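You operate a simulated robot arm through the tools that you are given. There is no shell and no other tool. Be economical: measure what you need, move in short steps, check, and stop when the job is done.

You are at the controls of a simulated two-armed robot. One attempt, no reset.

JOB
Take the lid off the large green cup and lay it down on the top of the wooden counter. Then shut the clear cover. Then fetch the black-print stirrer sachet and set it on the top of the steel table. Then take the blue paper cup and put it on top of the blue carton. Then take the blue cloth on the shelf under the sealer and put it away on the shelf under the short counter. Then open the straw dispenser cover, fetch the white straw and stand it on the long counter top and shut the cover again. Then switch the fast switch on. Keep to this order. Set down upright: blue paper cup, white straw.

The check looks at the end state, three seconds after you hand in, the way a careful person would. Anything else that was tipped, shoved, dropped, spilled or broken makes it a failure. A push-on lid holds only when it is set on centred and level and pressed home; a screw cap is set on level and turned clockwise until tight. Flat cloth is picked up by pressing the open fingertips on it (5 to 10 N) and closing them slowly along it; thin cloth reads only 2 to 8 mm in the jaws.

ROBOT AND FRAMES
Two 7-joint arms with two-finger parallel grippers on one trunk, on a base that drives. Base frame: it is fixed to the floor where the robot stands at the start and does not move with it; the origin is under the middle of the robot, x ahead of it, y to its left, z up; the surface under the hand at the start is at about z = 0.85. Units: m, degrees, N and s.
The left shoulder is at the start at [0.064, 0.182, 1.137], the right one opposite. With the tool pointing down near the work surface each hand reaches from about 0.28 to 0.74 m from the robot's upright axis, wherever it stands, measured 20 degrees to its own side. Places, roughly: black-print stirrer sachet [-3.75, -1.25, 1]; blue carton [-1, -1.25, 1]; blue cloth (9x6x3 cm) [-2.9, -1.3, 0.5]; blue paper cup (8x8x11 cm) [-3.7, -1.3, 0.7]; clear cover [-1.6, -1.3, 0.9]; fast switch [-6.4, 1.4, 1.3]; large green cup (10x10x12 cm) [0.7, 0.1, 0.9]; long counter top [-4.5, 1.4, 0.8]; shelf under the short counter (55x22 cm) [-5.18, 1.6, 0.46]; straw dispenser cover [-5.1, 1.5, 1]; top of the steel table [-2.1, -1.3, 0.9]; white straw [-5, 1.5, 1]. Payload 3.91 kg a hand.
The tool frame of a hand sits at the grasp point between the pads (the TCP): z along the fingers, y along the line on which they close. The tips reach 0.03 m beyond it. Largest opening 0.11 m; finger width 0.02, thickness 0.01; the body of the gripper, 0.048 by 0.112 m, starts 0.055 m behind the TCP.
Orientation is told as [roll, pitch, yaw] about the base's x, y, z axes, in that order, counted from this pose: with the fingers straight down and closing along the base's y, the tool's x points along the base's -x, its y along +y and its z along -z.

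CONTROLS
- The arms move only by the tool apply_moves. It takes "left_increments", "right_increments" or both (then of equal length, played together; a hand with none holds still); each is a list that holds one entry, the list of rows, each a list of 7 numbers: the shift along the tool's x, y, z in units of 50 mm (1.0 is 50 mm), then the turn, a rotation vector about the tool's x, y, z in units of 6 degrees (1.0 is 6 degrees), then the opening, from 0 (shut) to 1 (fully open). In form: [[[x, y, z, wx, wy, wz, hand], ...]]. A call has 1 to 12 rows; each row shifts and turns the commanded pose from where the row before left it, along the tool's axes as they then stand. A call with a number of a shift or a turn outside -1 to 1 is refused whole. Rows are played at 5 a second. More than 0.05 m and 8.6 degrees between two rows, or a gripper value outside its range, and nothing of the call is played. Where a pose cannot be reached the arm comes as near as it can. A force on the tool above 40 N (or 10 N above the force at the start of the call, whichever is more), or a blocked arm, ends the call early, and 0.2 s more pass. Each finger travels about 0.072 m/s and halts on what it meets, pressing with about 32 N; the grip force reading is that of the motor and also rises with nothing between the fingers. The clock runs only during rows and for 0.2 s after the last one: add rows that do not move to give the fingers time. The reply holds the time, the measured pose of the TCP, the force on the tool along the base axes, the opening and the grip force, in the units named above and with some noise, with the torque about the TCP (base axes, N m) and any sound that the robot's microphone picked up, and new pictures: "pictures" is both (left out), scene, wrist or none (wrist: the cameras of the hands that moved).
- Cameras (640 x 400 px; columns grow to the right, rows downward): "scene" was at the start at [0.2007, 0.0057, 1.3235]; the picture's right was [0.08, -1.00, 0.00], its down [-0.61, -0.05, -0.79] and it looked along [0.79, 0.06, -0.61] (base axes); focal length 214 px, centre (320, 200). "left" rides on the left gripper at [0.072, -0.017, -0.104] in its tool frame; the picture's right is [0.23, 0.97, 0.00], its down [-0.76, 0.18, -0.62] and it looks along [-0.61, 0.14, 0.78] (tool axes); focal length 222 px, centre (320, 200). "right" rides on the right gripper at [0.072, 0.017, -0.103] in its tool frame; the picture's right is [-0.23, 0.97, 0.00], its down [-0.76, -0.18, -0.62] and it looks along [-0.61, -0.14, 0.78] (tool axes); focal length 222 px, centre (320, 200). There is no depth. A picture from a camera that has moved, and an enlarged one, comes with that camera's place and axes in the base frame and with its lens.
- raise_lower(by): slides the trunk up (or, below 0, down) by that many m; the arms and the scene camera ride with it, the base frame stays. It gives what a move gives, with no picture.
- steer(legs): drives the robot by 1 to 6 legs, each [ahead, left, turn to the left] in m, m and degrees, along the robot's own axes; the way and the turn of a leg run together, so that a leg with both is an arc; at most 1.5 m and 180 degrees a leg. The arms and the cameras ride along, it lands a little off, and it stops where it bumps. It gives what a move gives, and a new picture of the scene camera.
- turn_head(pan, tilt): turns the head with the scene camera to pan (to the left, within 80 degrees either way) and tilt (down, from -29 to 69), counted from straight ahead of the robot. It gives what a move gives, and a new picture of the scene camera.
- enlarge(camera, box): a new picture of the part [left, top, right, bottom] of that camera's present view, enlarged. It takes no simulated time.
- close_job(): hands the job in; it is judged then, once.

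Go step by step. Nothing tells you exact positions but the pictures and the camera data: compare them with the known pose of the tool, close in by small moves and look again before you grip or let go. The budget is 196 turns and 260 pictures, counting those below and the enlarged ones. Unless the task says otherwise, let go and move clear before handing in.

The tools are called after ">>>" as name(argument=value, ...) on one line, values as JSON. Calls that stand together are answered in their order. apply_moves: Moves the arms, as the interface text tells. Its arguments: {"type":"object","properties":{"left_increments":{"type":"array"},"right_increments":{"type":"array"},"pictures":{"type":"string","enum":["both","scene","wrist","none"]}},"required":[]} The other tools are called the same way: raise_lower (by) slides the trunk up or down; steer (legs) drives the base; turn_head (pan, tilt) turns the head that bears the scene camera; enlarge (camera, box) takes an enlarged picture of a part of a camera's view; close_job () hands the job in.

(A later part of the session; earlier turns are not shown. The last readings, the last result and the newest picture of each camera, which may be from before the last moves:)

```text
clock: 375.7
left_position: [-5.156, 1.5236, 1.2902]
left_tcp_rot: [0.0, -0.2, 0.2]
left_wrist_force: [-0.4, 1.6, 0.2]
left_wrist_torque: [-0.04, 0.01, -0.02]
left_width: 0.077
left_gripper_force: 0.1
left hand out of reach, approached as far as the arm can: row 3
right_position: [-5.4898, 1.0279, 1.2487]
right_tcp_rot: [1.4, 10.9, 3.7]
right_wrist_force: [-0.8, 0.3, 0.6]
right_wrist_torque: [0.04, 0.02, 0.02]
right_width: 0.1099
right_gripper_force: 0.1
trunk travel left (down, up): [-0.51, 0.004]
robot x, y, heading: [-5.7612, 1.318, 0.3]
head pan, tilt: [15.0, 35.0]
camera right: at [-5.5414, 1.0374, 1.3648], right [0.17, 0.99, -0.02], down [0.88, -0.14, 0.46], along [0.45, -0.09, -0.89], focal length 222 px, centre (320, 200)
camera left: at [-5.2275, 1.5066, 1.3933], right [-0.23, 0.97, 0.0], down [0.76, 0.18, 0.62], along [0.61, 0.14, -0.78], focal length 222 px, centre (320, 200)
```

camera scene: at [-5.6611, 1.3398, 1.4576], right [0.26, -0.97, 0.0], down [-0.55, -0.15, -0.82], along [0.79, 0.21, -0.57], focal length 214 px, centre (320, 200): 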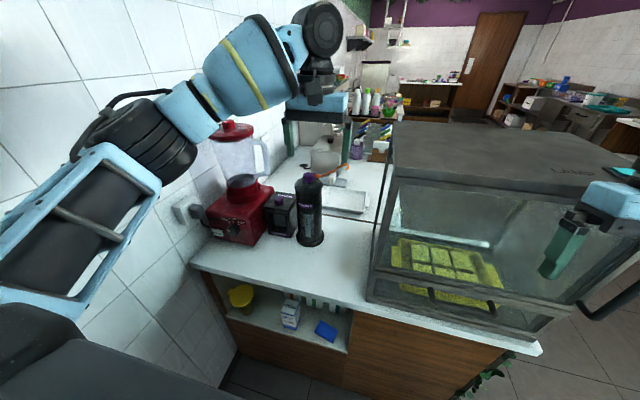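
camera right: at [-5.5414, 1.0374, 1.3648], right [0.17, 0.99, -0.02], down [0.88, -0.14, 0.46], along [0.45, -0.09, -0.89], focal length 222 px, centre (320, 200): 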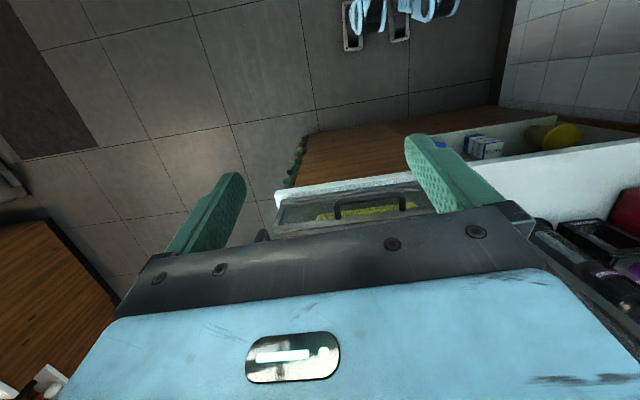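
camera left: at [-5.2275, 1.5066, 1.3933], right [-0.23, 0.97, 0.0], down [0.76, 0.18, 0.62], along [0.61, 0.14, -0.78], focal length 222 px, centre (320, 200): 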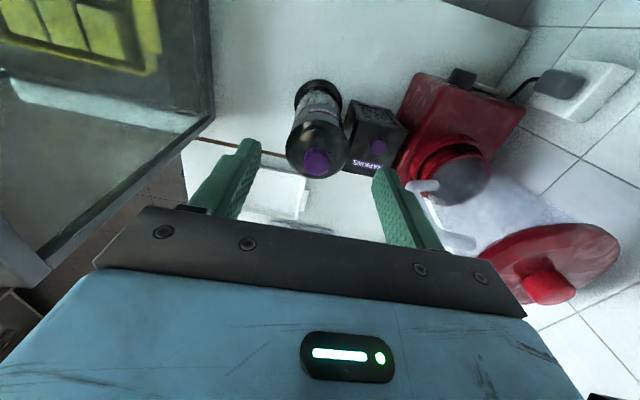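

>>> steer(legs=[[0.08, 0, 0]])

>>> apply_moves(left_increments=[[[0.1, 0.2, 0.6, 0, 0, 0, 0.7], [0, 0, 0.6, 0, 0, 0, 0.7], [0, 0, 0, 0, 0, 0, 0.7]]], pictures="wrist")

```text
clock: 376.7
left_position: [-5.077, 1.5225, 1.291]
left_tcp_rot: [0.0, -0.2, 0.3]
left_wrist_force: [1.0, 0.3, 0.4]
left_wrist_torque: [-0.02, -0.01, 0.01]
left_width: 0.0767
left_gripper_force: 0.1
right_position: [-5.411, 1.0254, 1.2505]
right_tcp_rot: [1.5, 10.7, 3.7]
right_wrist_force: [0.1, -1.0, 0.2]
right_wrist_torque: [-0.02, 0.01, 0.0]
right_width: 0.11
right_gripper_force: 0.0
trunk travel left (down, up): [-0.51, 0.004]
robot x, y, heading: [-5.6864, 1.3199, -0.1]
head pan, tilt: [15.0, 35.0]
camera scene: at [-5.5834, 1.34, 1.4579], right [0.26, -0.97, 0.0], down [-0.55, -0.15, -0.82], along [0.79, 0.21, -0.57], focal length 214 px, centre (320, 200)
```

scene: 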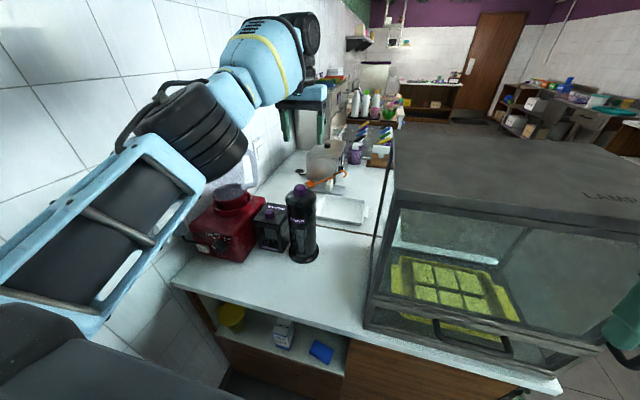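

```text
clock: 377.5
left_position: [-5.0822, 1.5326, 1.2317]
left_tcp_rot: [0.0, -0.2, 0.4]
left_wrist_force: [-0.3, 0.1, -1.1]
left_wrist_torque: [0.02, -0.02, 0.0]
left_width: 0.077
left_gripper_force: 0.0
right_position: [-5.4109, 1.025, 1.2497]
right_tcp_rot: [1.5, 10.8, 3.6]
right_wrist_force: [0.3, -0.3, 0.0]
right_wrist_torque: [-0.01, -0.01, -0.02]
right_width: 0.1099
right_gripper_force: 0.1
trunk travel left (down, up): [-0.51, 0.004]
robot x, y, heading: [-5.6808, 1.3242, 0.1]
head pan, tilt: [15.0, 35.0]
camera left: at [-5.1541, 1.5155, 1.3345], right [-0.23, 0.97, 0.0], down [0.76, 0.18, 0.63], along [0.61, 0.14, -0.78], focal length 222 px, centre (320, 200)
```

left: 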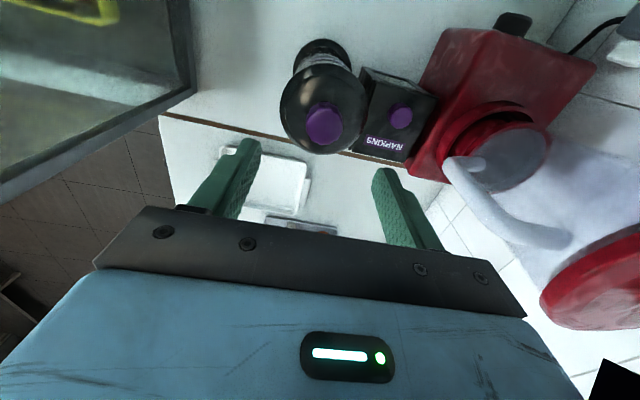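

Aligned over the knob. I go down around it.

>>> apply_moves(left_increments=[[[0.04, 0.04, 0.5, 0, 0, 0, 0.7], [0, 0, 0.5, 0, 0, 0, 0.7], [0, 0, 0.4, 0, 0, 0, 0.7], [0, 0, 0.2, 0, 0, 0, 0.7], [0, 0, 0.15, 0, 0, 0, 0.7], [0, 0, 0, 0, 0, 0, 0.7]]], pictures="wrist")

>>> enlarge(camera="scene", box=[250, 140, 350, 240])

```text
clock: 378.9
left_position: [-5.0838, 1.5345, 1.1436]
left_tcp_rot: [0.0, -0.2, 0.2]
left_wrist_force: [0.7, 1.5, 0.2]
left_wrist_torque: [0.02, -0.01, -0.06]
left_width: 0.0768
left_gripper_force: 0.1
right_position: [-5.4101, 1.0258, 1.2491]
right_tcp_rot: [1.5, 10.8, 3.7]
right_wrist_force: [0.0, 0.4, 0.3]
right_wrist_torque: [-0.01, 0.04, -0.03]
right_width: 0.1098
right_gripper_force: 0.0
trunk travel left (down, up): [-0.51, 0.004]
robot x, y, heading: [-5.6785, 1.3176, -0.1]
head pan, tilt: [15.0, 35.0]
camera left: at [-5.1559, 1.5173, 1.2466], right [-0.23, 0.97, 0.0], down [0.76, 0.18, 0.63], along [0.61, 0.14, -0.78], focal length 222 px, centre (320, 200)
```

left: 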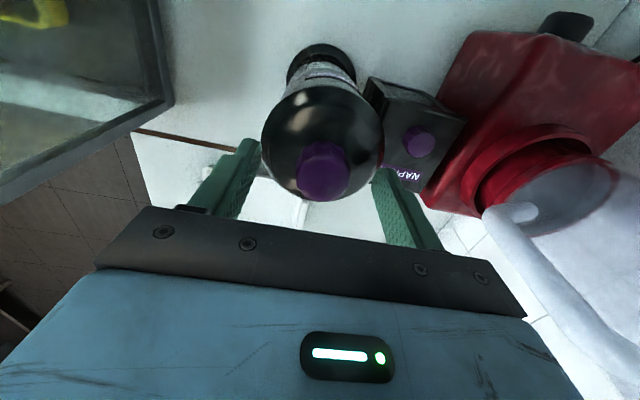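

```text
4.00 times, centred on (300, 190) of scene
camera zoom: at [-5.5828, 1.3399, 1.4577], right [0.26, -0.97, 0.0], down [-0.55, -0.15, -0.82], along [0.79, 0.21, -0.57], focal length 858 px, centre (400, 240)
```

zoom: 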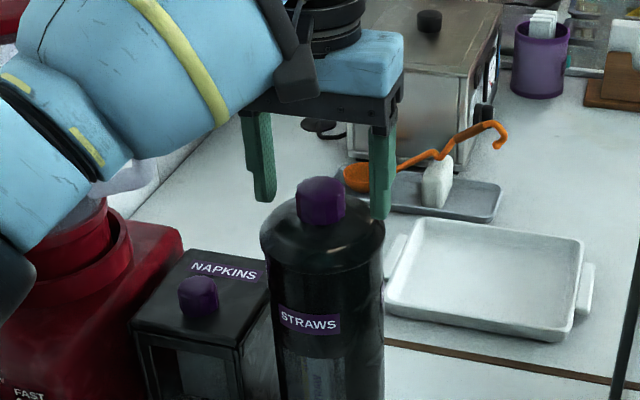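

The knob is between the tips. A bit lower, then close and lift gently to learn how the cover moves.

>>> apply_moves(left_increments=[[[0.06, 0, 0.14, 0, 0, 0, 0.7], [0, 0, 0, 0, 0, 0, 0.5], [0, 0, 0, 0, 0, 0, 0.3], [0, 0, 0, 0, 0, 0, 0.2], [0, 0, 0, 0, 0, 0, 0.2], [0, 0, -0.1, 0, 0, 0, 0.2], [0, 0, -0.1, 0, 0, 0, 0.2], [0, 0, 0, 0, 0, 0, 0.2]]], pictures="wrist")

>>> enlarge(camera="scene", box=[250, 140, 350, 240])

```text
clock: 380.7
left_position: [-5.0864, 1.5392, 1.1436]
left_tcp_rot: [0.0, 0.0, 0.4]
left_wrist_force: [0.3, 14.5, -2.0]
left_wrist_torque: [0.58, -0.13, 0.16]
left_width: 0.0349
left_gripper_force: 44.9
right_position: [-5.4084, 1.0271, 1.2505]
right_tcp_rot: [1.5, 10.8, 3.8]
right_wrist_force: [-1.2, 0.0, 0.2]
right_wrist_torque: [0.01, -0.01, -0.01]
right_width: 0.11
right_gripper_force: 0.0
trunk travel left (down, up): [-0.51, 0.004]
robot x, y, heading: [-5.6783, 1.3176, 0.4]
head pan, tilt: [15.0, 35.0]
camera left: at [-5.1586, 1.5202, 1.2485], right [-0.23, 0.97, 0.0], down [0.76, 0.18, 0.62], along [0.61, 0.15, -0.78], focal length 222 px, centre (320, 200)
```

left: 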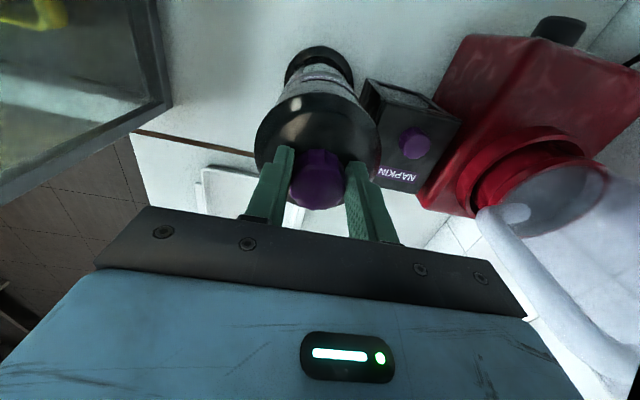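

```text
4.00 times, centred on (300, 190) of scene
camera zoom: at [-5.5824, 1.3425, 1.4576], right [0.26, -0.97, 0.0], down [-0.55, -0.15, -0.82], along [0.79, 0.21, -0.57], focal length 858 px, centre (400, 240)
```

zoom: 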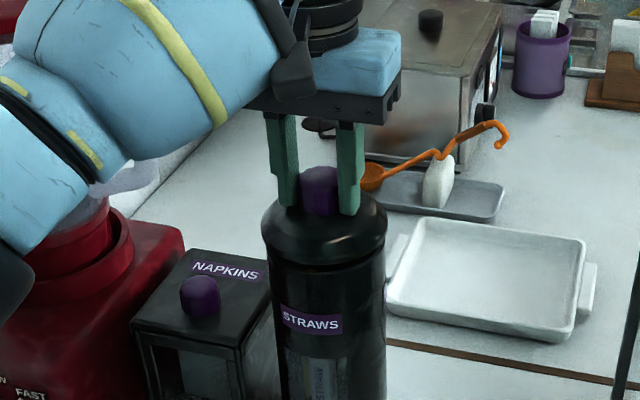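

The lid lifts and pulls toward +y: it is hinged on the +y side. I set it back, release, and re-grip with the fingers closing along x so that the knob can pivot in the pads while I follow the arc.

>>> apply_moves(left_increments=[[[0, -0.05, 0.2, 0, 0, 0, 0.2], [0, 0, 0, 0, 0, 0, 0.7], [0, 0, 0, 0, 0, 0, 0.7], [0, 0, -0.8, 0, 0, 0, 0.7], [0, 0, -0.8, 0, 0, 0, 0.7], [0, 0, -0.4, 0, 0, -1, 0.7], [0, 0, 0, 0, 0, -1, 0.7], [0, 0, 0, 0, 0, -1, 0.7], [0, 0, 0, 0, 0, -1, 0.7], [0, 0, 0, 0, 0, -1, 0.7], [0, 0, 0, 0, 0, -1, 0.7]]], pictures="none")

>>> apply_moves(left_increments=[[[0, 0, 0, 0, 0, -1, 0.7], [0, 0, 0, 0, 0, -1, 0.7], [0, 0, 0, 0, 0, -1, 0.7], [0, 0, 0, 0, 0, -1, 0.7], [0, 0, 0, 0, 0, -1, 0.7], [0, 0, 0, 0, 0, -1, 0.7], [0, 0, 0, 0, 0, -1, 0.7], [0, 0, 0, 0, 0, -1, 0.7], [0, 0, 0, 0, 0, -1, 0.7], [0, 0, 0, 0, 0, 0, 0.7]]], pictures="both")

```text
clock: 383.1
left_position: [-5.0876, 1.5325, 1.2352]
left_tcp_rot: [0.1, -0.1, 36.3]
left_wrist_force: [0.0, 0.3, -0.3]
left_wrist_torque: [0.0, -0.04, 0.01]
left_width: 0.077
left_gripper_force: 0.0
right_position: [-5.4106, 1.0255, 1.2491]
right_tcp_rot: [1.4, 10.8, 3.7]
right_wrist_force: [-0.9, 0.1, -0.2]
right_wrist_torque: [-0.01, 0.02, -0.02]
right_width: 0.1101
right_gripper_force: 0.0
trunk travel left (down, up): [-0.51, 0.004]
robot x, y, heading: [-5.6832, 1.3202, 0.3]
head pan, tilt: [15.0, 35.0]
```

```text
clock: 385.3
left_position: [-5.0876, 1.532, 1.2376]
left_tcp_rot: [-0.2, -0.1, 90.2]
left_wrist_force: [-0.5, 0.3, 0.4]
left_wrist_torque: [-0.01, 0.03, 0.0]
left_width: 0.0768
left_gripper_force: 0.1
right_position: [-5.4109, 1.0266, 1.2485]
right_tcp_rot: [1.6, 10.8, 3.6]
right_wrist_force: [0.1, -1.2, -0.3]
right_wrist_torque: [0.01, -0.01, -0.02]
right_width: 0.1101
right_gripper_force: 0.0
trunk travel left (down, up): [-0.51, 0.004]
robot x, y, heading: [-5.6866, 1.3211, -0.0]
head pan, tilt: [15.0, 35.0]
camera scene: at [-5.5827, 1.3399, 1.4577], right [0.26, -0.97, 0.0], down [-0.55, -0.15, -0.82], along [0.79, 0.21, -0.57], focal length 214 px, centre (320, 200)
camera left: at [-5.0692, 1.4594, 1.3395], right [-0.97, -0.23, 0.0], down [-0.18, 0.76, 0.62], along [-0.14, 0.61, -0.78], focal length 222 px, centre (320, 200)
```

scene: 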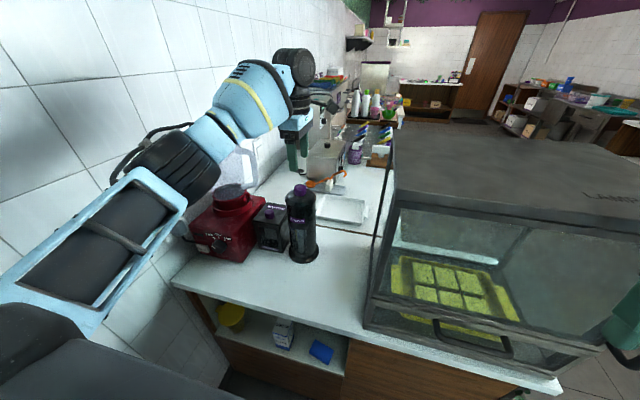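
left: 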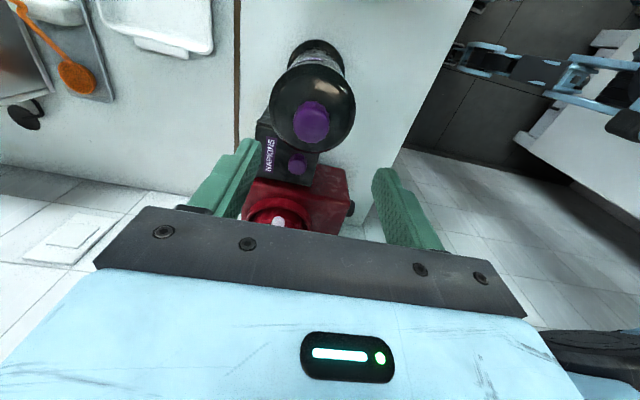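

The yaw works. The knob is at x ≈ −5.08; I descend and grip it with the fingers closing along x.

>>> apply_moves(left_increments=[[[0, -0.12, 0.5, 0, 0, 0, 0.7], [0, 0, 0.5, 0, 0, 0, 0.7], [0, 0, 0.5, 0, 0, 0, 0.7], [0, 0, 0.3, 0, 0, 0, 0.7], [0, 0, 0.1, 0, 0, 0, 0.7], [0, 0, 0, 0, 0, 0, 0.5], [0, 0, 0, 0, 0, 0, 0.3], [0, 0, 0, 0, 0, 0, 0.2], [0, 0, 0, 0, 0, 0, 0.2]]], pictures="wrist")

>>> enlarge(camera="scene", box=[250, 140, 350, 240])

```text
clock: 387.3
left_position: [-5.0794, 1.5332, 1.1416]
left_tcp_rot: [-0.2, -0.1, 90.3]
left_wrist_force: [7.6, 0.9, 2.8]
left_wrist_torque: [-0.01, -0.37, -0.05]
left_width: 0.0346
left_gripper_force: 45.3
right_position: [-5.4089, 1.0267, 1.2483]
right_tcp_rot: [1.5, 10.9, 3.8]
right_wrist_force: [1.1, 0.2, -0.1]
right_wrist_torque: [0.0, 0.0, -0.02]
right_width: 0.1102
right_gripper_force: 0.0
trunk travel left (down, up): [-0.51, 0.004]
robot x, y, heading: [-5.6843, 1.3173, 0.2]
head pan, tilt: [15.0, 35.0]
camera left: at [-5.0619, 1.4597, 1.2446], right [-0.97, -0.23, 0.0], down [-0.18, 0.76, 0.62], along [-0.14, 0.61, -0.78], focal length 222 px, centre (320, 200)
```

left: 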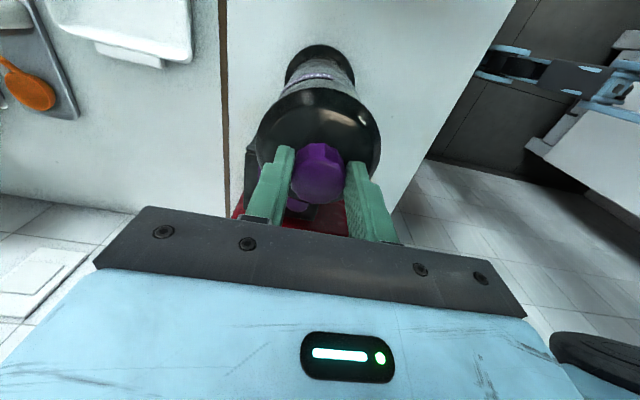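

```text
4.00 times, centred on (300, 190) of scene
camera zoom: at [-5.5814, 1.3399, 1.4576], right [0.26, -0.97, 0.0], down [-0.55, -0.15, -0.82], along [0.79, 0.21, -0.57], focal length 858 px, centre (400, 240)
```

zoom: 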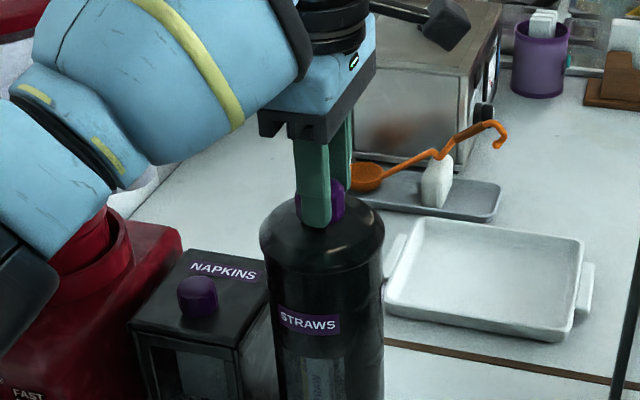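

Gripped. I follow the opening arc (hinge estimated at y ≈ 1.585, z ≈ 1.095) for the first 40°.

>>> apply_moves(left_increments=[[[-0.12, 0, -0.172, 0, 0, 0, 0.2], [-0.148, 0, -0.148, 0, 0, 0, 0.2], [-0.172, 0, -0.12, 0, 0, 0, 0.2], [-0.19, 0, -0.088, 0, 0, 0, 0.2], [0, 0, 0, 0, 0, 0, 0.2]]], pictures="wrist")

>>> enlarge(camera="scene", box=[250, 140, 350, 240])

```text
clock: 388.5
left_position: [-5.0809, 1.5627, 1.1677]
left_tcp_rot: [0.1, -0.3, 90.4]
left_wrist_force: [-0.2, -0.6, -0.9]
left_wrist_torque: [0.04, 0.0, 0.02]
left_width: 0.0221
left_gripper_force: 0.0
right_position: [-5.4089, 1.0232, 1.2474]
right_tcp_rot: [1.6, 10.8, 3.8]
right_wrist_force: [0.5, -0.2, 0.8]
right_wrist_torque: [0.02, 0.0, 0.0]
right_width: 0.11
right_gripper_force: 0.0
trunk travel left (down, up): [-0.51, 0.004]
robot x, y, heading: [-5.6855, 1.3176, 0.2]
head pan, tilt: [15.0, 35.0]
camera left: at [-5.0633, 1.491, 1.271], right [-0.97, -0.23, 0.0], down [-0.18, 0.76, 0.63], along [-0.15, 0.61, -0.78], focal length 222 px, centre (320, 200)
```

left: 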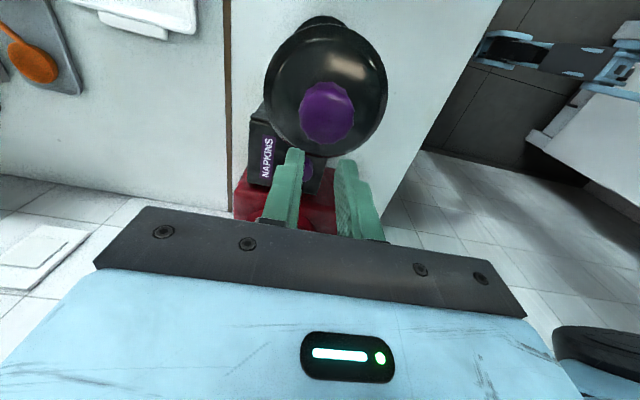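

```text
4.00 times, centred on (300, 190) of scene
camera zoom: at [-5.5826, 1.3378, 1.4577], right [0.26, -0.97, 0.0], down [-0.55, -0.15, -0.82], along [0.79, 0.21, -0.57], focal length 858 px, centre (400, 240)
```

zoom: 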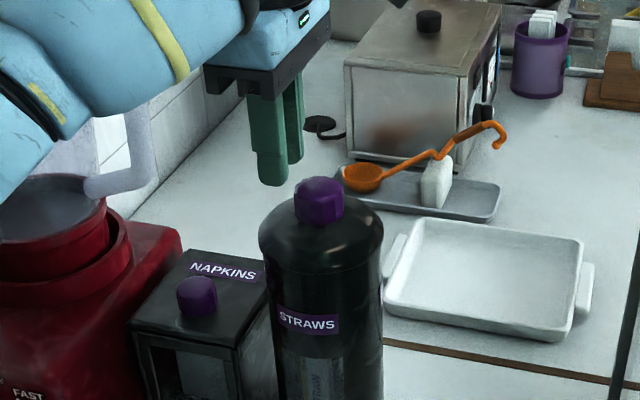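

The knob slipped out; the lid is shut again and my hinge guess is unproven. I look closely at the lid for its hinge.

>>> enlarge(camera="left", box=[240, 0, 420, 180])

>>> enlarge(camera="scene", box=[276, 175, 326, 225])

```text
2.22 times, centred on (330, 90) of left
camera zoom: at [-5.0633, 1.491, 1.271], right [-0.97, -0.23, 0.0], down [-0.18, 0.76, 0.63], along [-0.15, 0.61, -0.78], focal length 494 px, centre (298, 444)
```

zoom: 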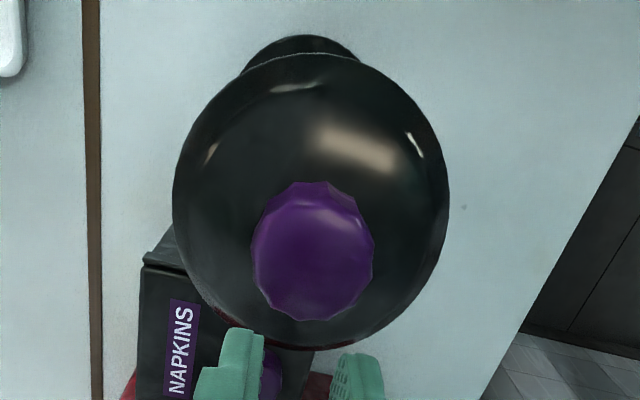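

```text
8.00 times, centred on (301, 200) of scene
camera zoom: at [-5.5826, 1.3378, 1.4577], right [0.26, -0.97, 0.0], down [-0.55, -0.15, -0.82], along [0.79, 0.21, -0.57], focal length 1716 px, centre (472, 200)
```

zoom: 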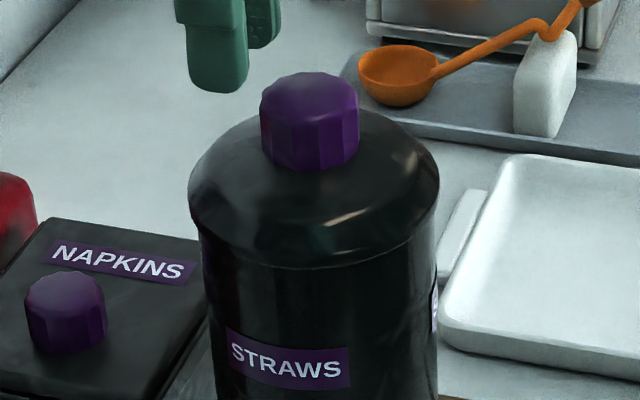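

No hinge shows: the fluted knob sits on a plain round lid, and in the first try it had in fact risen straight by about 8 mm. So it lifts off. I re-centre on the knob, grip deeper and lift straight.

>>> apply_moves(left_increments=[[[0, 0, -0.6, 0, 0, 0, 0.7], [0.59, 0, 0, 0, 0, 0, 0.7], [0, 0, 0.6, 0, 0, 0, 0.7], [0, 0, 0.4, 0, 0, 0, 0.7], [0, 0, 0.1, 0, 0, 0, 0.7], [0, 0, 0.1, 0, 0, 0, 0.7], [0, 0, 0, 0, 0, 0, 0.4], [0, 0, 0, 0, 0, 0, 0.2], [0, 0, 0, 0, 0, 0, 0.2]]], pictures="none")

>>> enlarge(camera="scene", box=[250, 140, 350, 240])

```text
clock: 390.5
left_position: [-5.0798, 1.5338, 1.1368]
left_tcp_rot: [-0.2, 0.1, 90.4]
left_wrist_force: [8.8, 1.0, 1.5]
left_wrist_torque: [0.19, -0.38, -0.09]
left_width: 0.0346
left_gripper_force: 45.1
right_position: [-5.4076, 1.0259, 1.2482]
right_tcp_rot: [1.6, 10.8, 3.8]
right_wrist_force: [0.3, -0.4, -0.5]
right_wrist_torque: [-0.01, -0.02, -0.01]
right_width: 0.1099
right_gripper_force: 0.1
trunk travel left (down, up): [-0.51, 0.004]
robot x, y, heading: [-5.6849, 1.3178, 0.1]
head pan, tilt: [15.0, 35.0]
```

```text
4.00 times, centred on (300, 190) of scene
camera zoom: at [-5.5814, 1.34, 1.4576], right [0.26, -0.97, 0.0], down [-0.55, -0.15, -0.82], along [0.79, 0.21, -0.57], focal length 858 px, centre (400, 240)
```

zoom: 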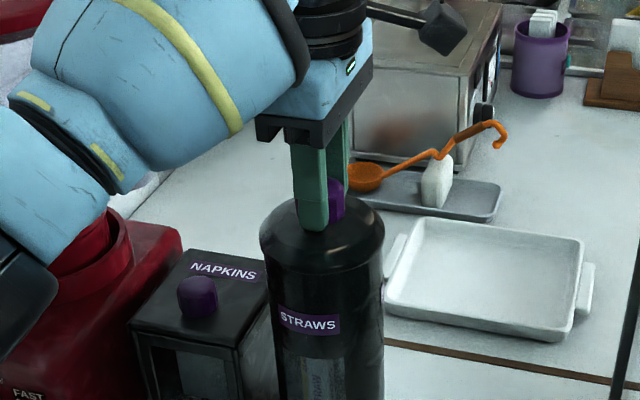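

>>> apply_moves(left_increments=[[[0, -0.05, 0, 0, 0, 0, 0.2], [0, 0, -0.1, 0, 0, 0, 0.2], [0, 0, -0.1, 0, 0, 0, 0.2], [0, 0, -0.1, 0, 0, 0, 0.2], [0, 0, -0.1, 0, 0, 0, 0.2], [0, 0, 0, 0, 0, 0, 0.2]]], pictures="none")

>>> enlarge(camera="scene", box=[276, 175, 326, 225])

```text
clock: 391.9
left_position: [-5.0783, 1.5343, 1.1584]
left_tcp_rot: [-0.1, 0.0, 90.3]
left_wrist_force: [-7.2, 0.0, -2.2]
left_wrist_torque: [0.11, 0.4, -0.07]
left_width: 0.0348
left_gripper_force: 45.2
right_position: [-5.4114, 1.0258, 1.2485]
right_tcp_rot: [1.5, 10.8, 3.8]
right_wrist_force: [0.6, 0.3, 0.6]
right_wrist_torque: [0.02, 0.0, -0.01]
right_width: 0.1098
right_gripper_force: 0.0
trunk travel left (down, up): [-0.51, 0.004]
robot x, y, heading: [-5.6846, 1.3195, -0.2]
head pan, tilt: [15.0, 35.0]
```

```text
8.00 times, centred on (301, 200) of scene
camera zoom: at [-5.5838, 1.34, 1.4577], right [0.26, -0.97, 0.0], down [-0.55, -0.15, -0.82], along [0.79, 0.21, -0.57], focal length 1716 px, centre (472, 200)
```

zoom: 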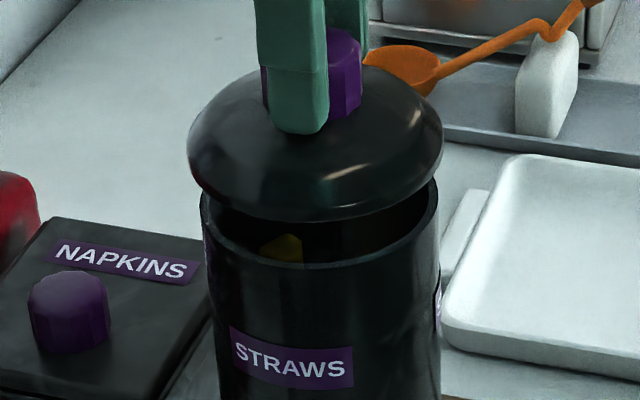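

The lid lifts off cleanly (a yellow straw shows inside). I lift it clear.

>>> apply_moves(left_increments=[[[0, 0, -0.3, 0, 0, 0, 0.2], [0, 0, -0.5, 0, 0, 0, 0.2], [0, 0, -0.6, 0, 0, 0, 0.2], [0, 0, 0, 0, 0, 0, 0.2]]], pictures="scene")

>>> enlarge(camera="scene", box=[230, 150, 390, 250])

```text
clock: 392.9
left_position: [-5.079, 1.5348, 1.2272]
left_tcp_rot: [-0.2, 0.0, 90.2]
left_wrist_force: [-8.4, 1.5, -1.2]
left_wrist_torque: [-0.01, -0.21, 0.17]
left_width: 0.0347
left_gripper_force: 44.6
right_position: [-5.4106, 1.026, 1.2484]
right_tcp_rot: [1.4, 10.7, 3.7]
right_wrist_force: [0.1, 0.4, -0.1]
right_wrist_torque: [-0.01, -0.01, 0.04]
right_width: 0.11
right_gripper_force: 0.0
trunk travel left (down, up): [-0.51, 0.004]
robot x, y, heading: [-5.6848, 1.3172, -0.3]
head pan, tilt: [15.0, 35.0]
camera scene: at [-5.5843, 1.3401, 1.4578], right [0.26, -0.97, 0.0], down [-0.55, -0.15, -0.82], along [0.79, 0.21, -0.57], focal length 214 px, centre (320, 200)
```

scene: 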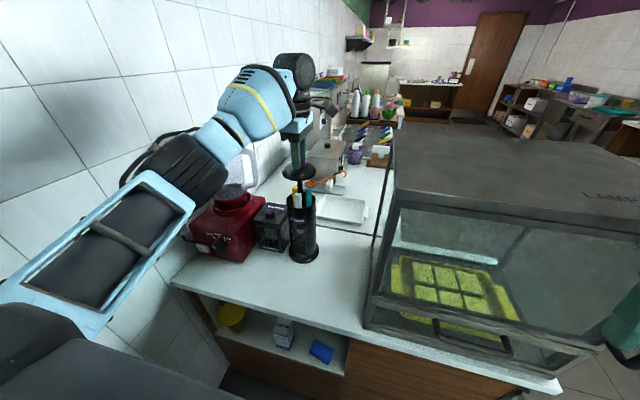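

```text
4.00 times, centred on (310, 200) of scene
camera zoom: at [-5.5843, 1.3401, 1.4578], right [0.26, -0.97, 0.0], down [-0.55, -0.15, -0.82], along [0.79, 0.21, -0.57], focal length 858 px, centre (360, 200)
```

zoom: 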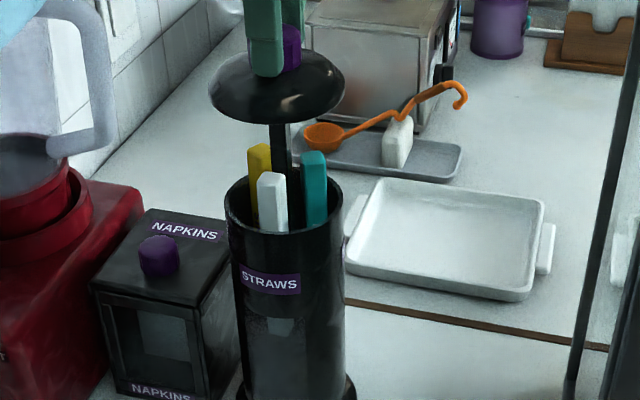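

It's a pull-up dispenser: the lid rides on a rod and the straws (white, yellow, teal) rise with it. I keep raising along the slide.

>>> apply_moves(left_increments=[[[0, 0.06, -0.2, 0, 0, 0, 0.2], [0, 0, -0.3, 0, 0, 0, 0.2], [0, 0, -0.3, 0, 0, 0, 0.2], [0, 0, -0.3, 0, 0, 0, 0.2], [0, 0, 0, 0, 0, 0, 0.2]]], pictures="none")

>>> enlarge(camera="scene", box=[230, 130, 390, 230])

```text
clock: 394.1
left_position: [-5.0791, 1.5359, 1.2825]
left_tcp_rot: [-0.2, 0.1, 90.3]
left_wrist_force: [10.8, 0.8, 2.4]
left_wrist_torque: [0.05, -0.84, 0.01]
left_width: 0.0347
left_gripper_force: 45.2
right_position: [-5.4076, 1.0257, 1.2488]
right_tcp_rot: [1.6, 10.9, 3.7]
right_wrist_force: [0.1, 0.3, 0.5]
right_wrist_torque: [0.0, -0.01, 0.01]
right_width: 0.1099
right_gripper_force: 0.0
trunk travel left (down, up): [-0.51, 0.004]
robot x, y, heading: [-5.6852, 1.3179, 0.0]
head pan, tilt: [15.0, 35.0]
```

```text
4.00 times, centred on (310, 180) of scene
camera zoom: at [-5.581, 1.34, 1.4576], right [0.26, -0.97, 0.0], down [-0.55, -0.15, -0.82], along [0.79, 0.21, -0.57], focal length 858 px, centre (360, 280)
```

zoom: 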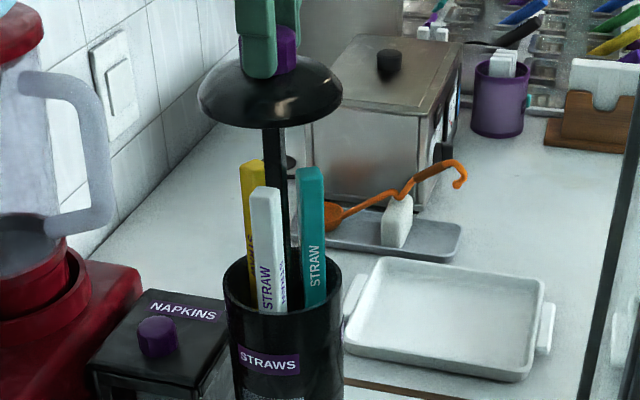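

>>> apply_moves(left_increments=[[[0, -0.03, -0.2, 0, 0, 0, 0.2], [0, 0, -0.2, 0, 0, 0, 0.2], [0, 0, -0.2, 0, 0, 0, 0.2], [0, 0, -0.2, 0, 0, 0, 0.2], [0, 0, 0, 0, 0, 0, 0.2]]], pictures="none")

>>> enlarge(camera="scene", box=[230, 130, 390, 230])

```text
clock: 395.1
left_position: [-5.0782, 1.5361, 1.3075]
left_tcp_rot: [0.4, 0.1, 90.3]
left_wrist_force: [16.7, -2.1, -25.6]
left_wrist_torque: [0.44, -0.56, 0.04]
left_width: 0.0343
left_gripper_force: 45.1
left hand out of reach, approached as far as the arm can: row 3, 4
right_position: [-5.4044, 1.0256, 1.2479]
right_tcp_rot: [1.5, 11.0, 3.7]
right_wrist_force: [-0.6, 0.1, 0.0]
right_wrist_torque: [-0.03, 0.02, 0.0]
right_width: 0.1098
right_gripper_force: 0.1
trunk travel left (down, up): [-0.51, 0.004]
robot x, y, heading: [-5.6842, 1.3143, 0.1]
head pan, tilt: [15.0, 35.0]
stopped in row 4 (left hand): the force on the tool passed its limit at 60 N (the readings are from after the stop); the commanded pose is now the measured one
```

```text
4.00 times, centred on (310, 180) of scene
camera zoom: at [-5.5772, 1.3404, 1.4572], right [0.26, -0.97, 0.0], down [-0.56, -0.15, -0.82], along [0.79, 0.21, -0.58], focal length 858 px, centre (360, 280)
```

zoom: 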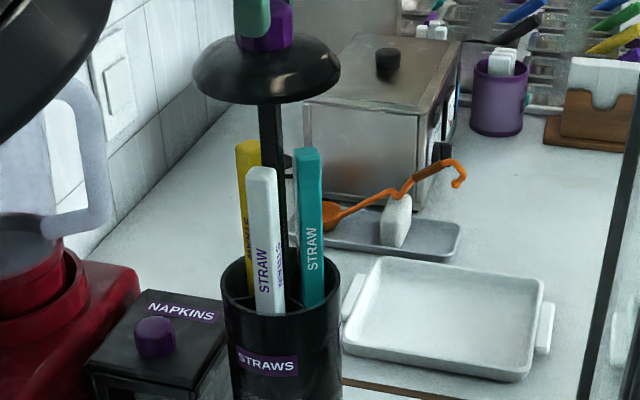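

That is the end stop, with the straws about 10 cm exposed. I test whether friction holds the lid: move down slightly and read the force.

>>> apply_moves(left_increments=[[[0, 0, 0.1, 0, 0, 0, 0.2], [0, 0, 0.1, 0, 0, 0, 0.2], [0, 0, 0, 0, 0, 0, 0.2], [0, 0, 0, 0, 0, 0, 0.2]]], pictures="none")

>>> apply_moves(left_increments=[[[0, 0, 0.05, 0, 0, 0, 0.2], [0, 0, 0, 0, 0, 0, 0.2]]], pictures="none")

>>> apply_moves(left_increments=[[[0, 0, -0.05, 0, 0, 0, 0.2], [0, 0, 0, 0, 0, 0, 0.2]]], pictures="none")

```text
clock: 396.1
left_position: [-5.079, 1.5356, 1.3053]
left_tcp_rot: [-0.1, -0.1, 90.2]
left_wrist_force: [20.5, 1.9, 3.1]
left_wrist_torque: [-0.26, -1.13, -0.05]
left_width: 0.0343
left_gripper_force: 45.0
right_position: [-5.4071, 1.0263, 1.2487]
right_tcp_rot: [1.5, 10.8, 3.7]
right_wrist_force: [-0.5, -0.8, 1.4]
right_wrist_torque: [-0.01, 0.0, 0.05]
right_width: 0.11
right_gripper_force: 0.0
trunk travel left (down, up): [-0.51, 0.004]
robot x, y, heading: [-5.6808, 1.3175, -0.3]
head pan, tilt: [15.0, 35.0]
```

```text
clock: 396.7
left_position: [-5.0796, 1.537, 1.3018]
left_tcp_rot: [0.0, 0.0, 90.2]
left_wrist_force: [18.5, 1.9, 2.4]
left_wrist_torque: [0.13, -0.76, -0.05]
left_width: 0.0344
left_gripper_force: 44.9
left hand out of reach, approached as far as the arm can: row 1
right_position: [-5.4069, 1.0254, 1.2488]
right_tcp_rot: [1.4, 10.9, 3.6]
right_wrist_force: [-0.7, -0.5, -0.5]
right_wrist_torque: [-0.01, 0.01, 0.03]
right_width: 0.1098
right_gripper_force: 0.1
trunk travel left (down, up): [-0.51, 0.004]
robot x, y, heading: [-5.6832, 1.3234, 0.0]
head pan, tilt: [15.0, 35.0]
```

```text
clock: 397.3
left_position: [-5.0798, 1.5356, 1.3045]
left_tcp_rot: [0.2, 0.0, 90.3]
left_wrist_force: [17.2, 2.4, 2.3]
left_wrist_torque: [0.27, -0.55, -0.02]
left_width: 0.0341
left_gripper_force: 44.9
right_position: [-5.4083, 1.0261, 1.248]
right_tcp_rot: [1.5, 10.8, 3.6]
right_wrist_force: [0.7, -0.7, -0.6]
right_wrist_torque: [-0.01, -0.02, -0.04]
right_width: 0.11
right_gripper_force: 0.1
trunk travel left (down, up): [-0.51, 0.004]
robot x, y, heading: [-5.6798, 1.3199, 0.0]
head pan, tilt: [15.0, 35.0]
```

>>> apply_moves(left_increments=[[[0, -0.05, 0, 0, 0, 0, 0.2], [0, 0, 0.06, 0, 0, 0, 0.2], [0, 0, 0, 0, 0, 0, 0.2]]], pictures="none")

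>>> apply_moves(left_increments=[[[0, 0, 0.06, 0, 0, 0, 0.2], [0, 0, 0, 0, 0, 0, 0.2]]], pictures="none")

```text
clock: 398.1
left_position: [-5.079, 1.5354, 1.3017]
left_tcp_rot: [0.2, 0.1, 90.1]
left_wrist_force: [8.8, 2.2, 2.6]
left_wrist_torque: [0.14, -0.34, 0.03]
left_width: 0.034
left_gripper_force: 45.5
right_position: [-5.4096, 1.026, 1.2485]
right_tcp_rot: [1.5, 10.7, 3.6]
right_wrist_force: [-0.5, -0.5, 0.1]
right_wrist_torque: [0.0, 0.01, 0.02]
right_width: 0.1101
right_gripper_force: 0.1
trunk travel left (down, up): [-0.51, 0.004]
robot x, y, heading: [-5.6861, 1.3182, -0.2]
head pan, tilt: [15.0, 35.0]
```

```text
clock: 398.7
left_position: [-5.0795, 1.5356, 1.3]
left_tcp_rot: [0.2, 0.1, 90.2]
left_wrist_force: [6.2, 2.6, 1.9]
left_wrist_torque: [0.0, -0.15, 0.06]
left_width: 0.0344
left_gripper_force: 45.0
right_position: [-5.4104, 1.0264, 1.25]
right_tcp_rot: [1.6, 10.9, 3.7]
right_wrist_force: [0.6, 0.1, 0.1]
right_wrist_torque: [0.01, -0.03, 0.0]
right_width: 0.11
right_gripper_force: 0.1
trunk travel left (down, up): [-0.51, 0.004]
robot x, y, heading: [-5.6851, 1.3202, 0.0]
head pan, tilt: [15.0, 35.0]
```

Moving down needs a slight push (+2 N), so the slide's friction carries the lid. I release it and watch.

>>> apply_moves(left_increments=[[[0, 0, 0, 0, 0, 0, 0.34], [0, 0, 0, 0, 0, 0, 0.34], [0, 0, 0, 0, 0, 0, 0.34]]], pictures="none")

>>> enlarge(camera="scene", box=[230, 130, 390, 230])

```text
clock: 399.5
left_position: [-5.0802, 1.534, 1.3005]
left_tcp_rot: [0.1, 0.0, 90.2]
left_wrist_force: [-0.6, 0.3, -0.5]
left_wrist_torque: [0.04, -0.02, -0.01]
left_width: 0.0373
left_gripper_force: 0.0
right_position: [-5.4104, 1.0239, 1.249]
right_tcp_rot: [1.6, 10.8, 3.5]
right_wrist_force: [0.3, -0.4, -0.5]
right_wrist_torque: [0.01, 0.0, 0.01]
right_width: 0.1099
right_gripper_force: 0.1
trunk travel left (down, up): [-0.51, 0.004]
robot x, y, heading: [-5.6826, 1.3201, -0.2]
head pan, tilt: [15.0, 35.0]
```

```text
4.00 times, centred on (310, 180) of scene
camera zoom: at [-5.5826, 1.3397, 1.4577], right [0.26, -0.97, 0.0], down [-0.55, -0.15, -0.82], along [0.79, 0.21, -0.57], focal length 858 px, centre (360, 280)
```

zoom: 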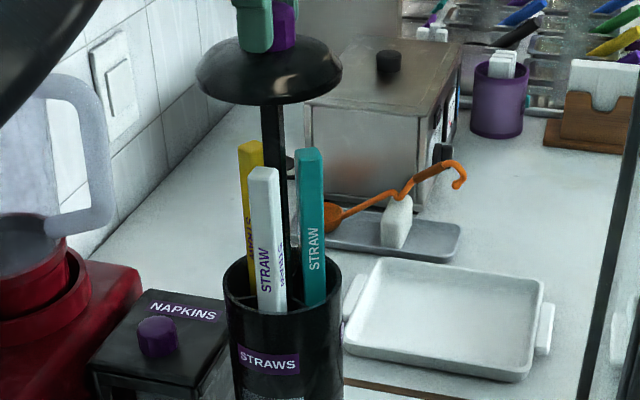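

It holds by itself. I move the left hand aside (−y), back, and start turning it to point forward.

>>> apply_moves(left_increments=[[[0, 0, -0.1, 0, 0, 0, 0.7], [0, 0, 0, 0, 0, 0, 0.7], [0.8, 0, 0, 0, 0, 0, 0.7], [0.8, 0, 0, 0, 0, 0, 0.7], [0, 0.9, 0, 0, 0, 0, 0.7], [0, 0.9, 0, 0, 0, 0, 0.7], [0, 0.9, 0, 0, 0, 0, 0.7], [0, 0.9, 0, 0, 0, 0, 0.7], [0, 0, 0, 0, 0, 1, 0.7], [0, 0, 0, 0, 0, 1, 0.7], [0, 0, 0, 0, 0, 1, 0.7], [0, 0, 0, 0, 0, 1, 0.7]]], pictures="scene")

>>> apply_moves(left_increments=[[[0, 0, 0, 0, 0, 1, 0.7], [0, 0, 0, 0, 0, 1, 0.7], [0, 0, 0, 0, 0, 1, 0.7], [0, 0, 0, 0, 0, 1, 0.7], [0, 0, 0, 0, 0, 1, 0.7], [0, 0, 0, 0, 0, 1, 0.7], [0, 0, 0, 0, 0, 1, 0.7], [0, 0, 0, 0, 0, 1, 0.7], [0, 0, 0, 0, 0, 1, 0.7], [0, 0, 0, 0, 0, 1, 0.7], [0, 0, 0, 0, 0, 1, 0.7], [0, 0, 0, 0, 0, 0, 0.7]]], pictures="none")

```text
clock: 402.1
left_position: [-5.1068, 1.4437, 1.3319]
left_tcp_rot: [0.0, 0.1, 66.1]
left_wrist_force: [0.6, -0.4, -0.6]
left_wrist_torque: [-0.02, 0.0, 0.01]
left_width: 0.077
left_gripper_force: 0.1
left hand out of reach, approached as far as the arm can: row 3, 4, 5, 6, 7, 8
right_position: [-5.4102, 1.0244, 1.249]
right_tcp_rot: [1.5, 10.8, 3.6]
right_wrist_force: [0.2, 0.4, 0.2]
right_wrist_torque: [-0.01, -0.01, -0.03]
right_width: 0.11
right_gripper_force: 0.2
trunk travel left (down, up): [-0.51, 0.004]
robot x, y, heading: [-5.6799, 1.3214, 0.2]
head pan, tilt: [15.0, 35.0]
camera scene: at [-5.5826, 1.3397, 1.4577], right [0.26, -0.97, 0.0], down [-0.55, -0.15, -0.82], along [0.79, 0.21, -0.57], focal length 214 px, centre (320, 200)
```

scene: 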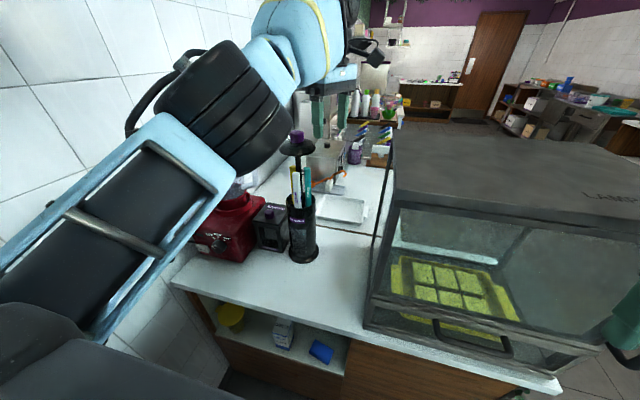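

```text
clock: 404.7
left_position: [-5.1065, 1.4445, 1.3318]
left_tcp_rot: [0.0, 0.1, 0.1]
left_wrist_force: [-0.6, -0.4, -0.3]
left_wrist_torque: [0.01, 0.0, 0.01]
left_width: 0.0772
left_gripper_force: 0.1
right_position: [-5.4106, 1.0249, 1.2494]
right_tcp_rot: [1.5, 10.8, 3.6]
right_wrist_force: [-0.5, -0.6, -0.1]
right_wrist_torque: [0.0, -0.04, -0.04]
right_width: 0.1098
right_gripper_force: 0.1
trunk travel left (down, up): [-0.51, 0.004]
robot x, y, heading: [-5.685, 1.3165, -0.3]
head pan, tilt: [15.0, 35.0]
```

>>> apply_moves(left_increments=[[[0.9, -0.1, 0, 0, 0, 0, 0.7], [0.9, -0.1, 0, 0, 0, 0, 0.7], [0.9, 0, 0.2, 0, 0, 0, 0.7], [0.9, 0, 0.4, 0, 0, 0, 0.7], [0, 0, 0.6, 0, -1, 0, 0.5], [0, 0, 0, 0, -1, 0, 0.5], [0, 0, 0, 0, -1, 0, 0.5], [0, 0, 0, 0, -1, 0, 0.5], [0, 0, 0, 0, -1, 0, 0.5], [0, 0, 0, 0, -1, 0, 0.5], [0, 0, 0, 0, -1, 0, 0.5], [0, 0, 0, 0, -1, 0, 0.5]]], pictures="none")

>>> apply_moves(left_increments=[[[0, 0, 0, 0, -1, 0, 0.5], [0, 0, 0, 0, -1, 0, 0.5], [0, 0, 0, 0, -1, 0, 0.5], [0, 0, 0, 0, -1, 0, 0.5], [0, 0, 0, 0, -1, 0, 0.5], [0, 0, 0, 0, 0, 0, 0.5]]], pictures="both")

```text
clock: 407.3
left_position: [-5.2025, 1.4355, 1.2781]
left_tcp_rot: [-0.1, -48.1, 0.3]
left_wrist_force: [0.7, -0.6, 0.3]
left_wrist_torque: [0.0, 0.01, 0.0]
left_width: 0.0553
left_gripper_force: 0.1
left hand out of reach, approached as far as the arm can: row 1, 2
right_position: [-5.4108, 1.0259, 1.2491]
right_tcp_rot: [1.5, 10.8, 3.6]
right_wrist_force: [-0.5, -0.5, 0.1]
right_wrist_torque: [-0.03, 0.0, -0.01]
right_width: 0.11
right_gripper_force: 0.1
trunk travel left (down, up): [-0.51, 0.004]
robot x, y, heading: [-5.6819, 1.3167, -0.0]
head pan, tilt: [15.0, 35.0]
```

```text
clock: 408.7
left_position: [-5.2021, 1.4344, 1.2791]
left_tcp_rot: [-0.1, -77.9, 0.3]
left_wrist_force: [0.9, -0.4, -0.6]
left_wrist_torque: [0.01, 0.02, 0.0]
left_width: 0.0552
left_gripper_force: 0.0
right_position: [-5.41, 1.026, 1.2493]
right_tcp_rot: [1.4, 10.8, 3.6]
right_wrist_force: [0.3, -1.0, 0.3]
right_wrist_torque: [-0.03, 0.01, 0.0]
right_width: 0.1101
right_gripper_force: 0.0
trunk travel left (down, up): [-0.51, 0.004]
robot x, y, heading: [-5.6859, 1.3172, 0.0]
head pan, tilt: [15.0, 35.0]
camera scene: at [-5.5828, 1.3397, 1.4577], right [0.26, -0.97, 0.0], down [-0.55, -0.15, -0.82], along [0.79, 0.21, -0.57], focal length 214 px, centre (320, 200)
camera left: at [-5.3177, 1.418, 1.2284], right [-0.05, 0.97, -0.22], down [-0.45, 0.18, 0.87], along [0.89, 0.14, 0.43], focal length 222 px, centre (320, 200)
```

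scene: 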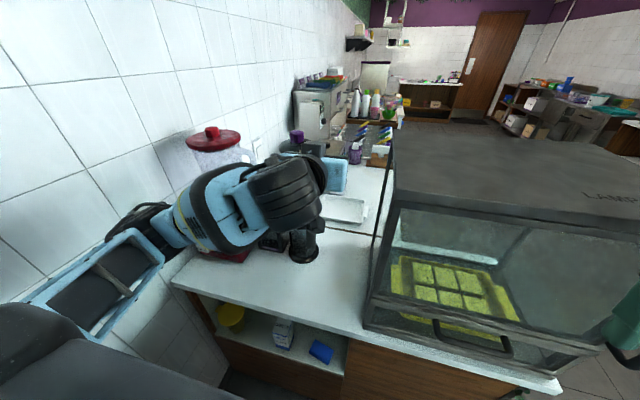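
left: 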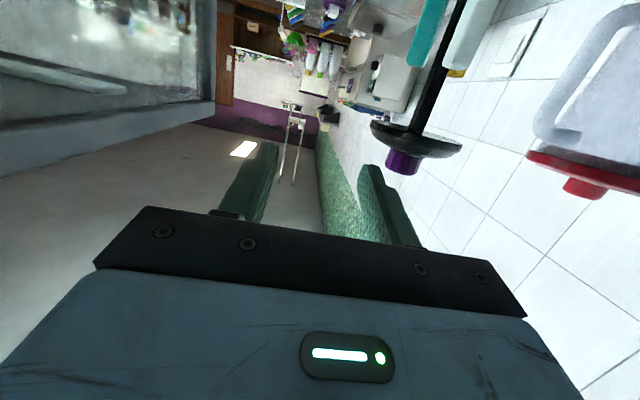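

>>> apply_moves(left_increments=[[[0, 0.98, 0, 0, 0, 0, 0.5], [0, 0.98, 0, 0, 0, 0, 0.5], [0.85, 0, 0.1, 0, 0, 0, 0.5], [0.85, 0, 0.1, 0, 0, 0, 0.5], [0.85, 0, 0.1, 0, 0, 0, 0.5], [0, 0, 0, 0, 0, 0, 0.5]]], pictures="both")

```text
clock: 410.1
left_position: [-5.2152, 1.5331, 1.1493]
left_tcp_rot: [0.0, -78.0, 0.2]
left_wrist_force: [-0.4, 0.3, 0.3]
left_wrist_torque: [0.0, -0.01, -0.05]
left_width: 0.0551
left_gripper_force: 0.1
right_position: [-5.4092, 1.0265, 1.2493]
right_tcp_rot: [1.5, 10.9, 3.6]
right_wrist_force: [-0.6, 0.1, 0.9]
right_wrist_torque: [0.0, -0.01, -0.01]
right_width: 0.1098
right_gripper_force: 0.0
trunk travel left (down, up): [-0.51, 0.004]
robot x, y, heading: [-5.683, 1.3184, -0.2]
head pan, tilt: [15.0, 35.0]
camera scene: at [-5.5824, 1.3397, 1.4577], right [0.26, -0.97, 0.0], down [-0.55, -0.15, -0.82], along [0.79, 0.21, -0.57], focal length 214 px, centre (320, 200)
camera left: at [-5.3306, 1.5163, 1.0996], right [-0.05, 0.97, -0.22], down [-0.45, 0.18, 0.88], along [0.89, 0.14, 0.43], focal length 222 px, centre (320, 200)
```

scene: 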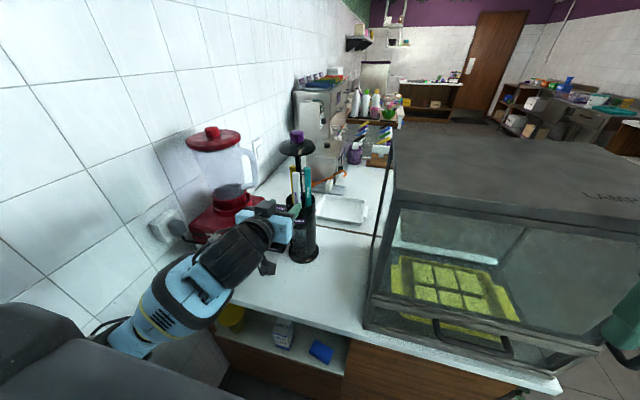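
left: 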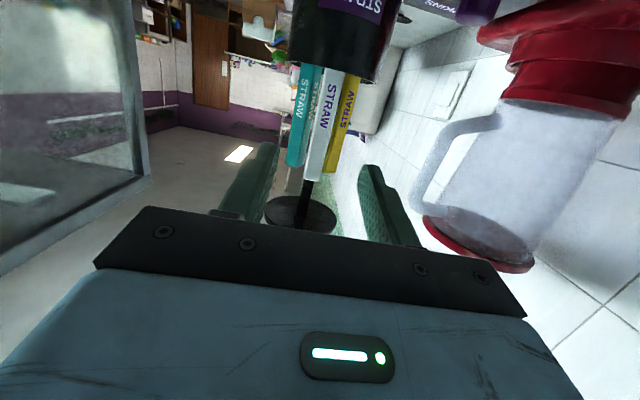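

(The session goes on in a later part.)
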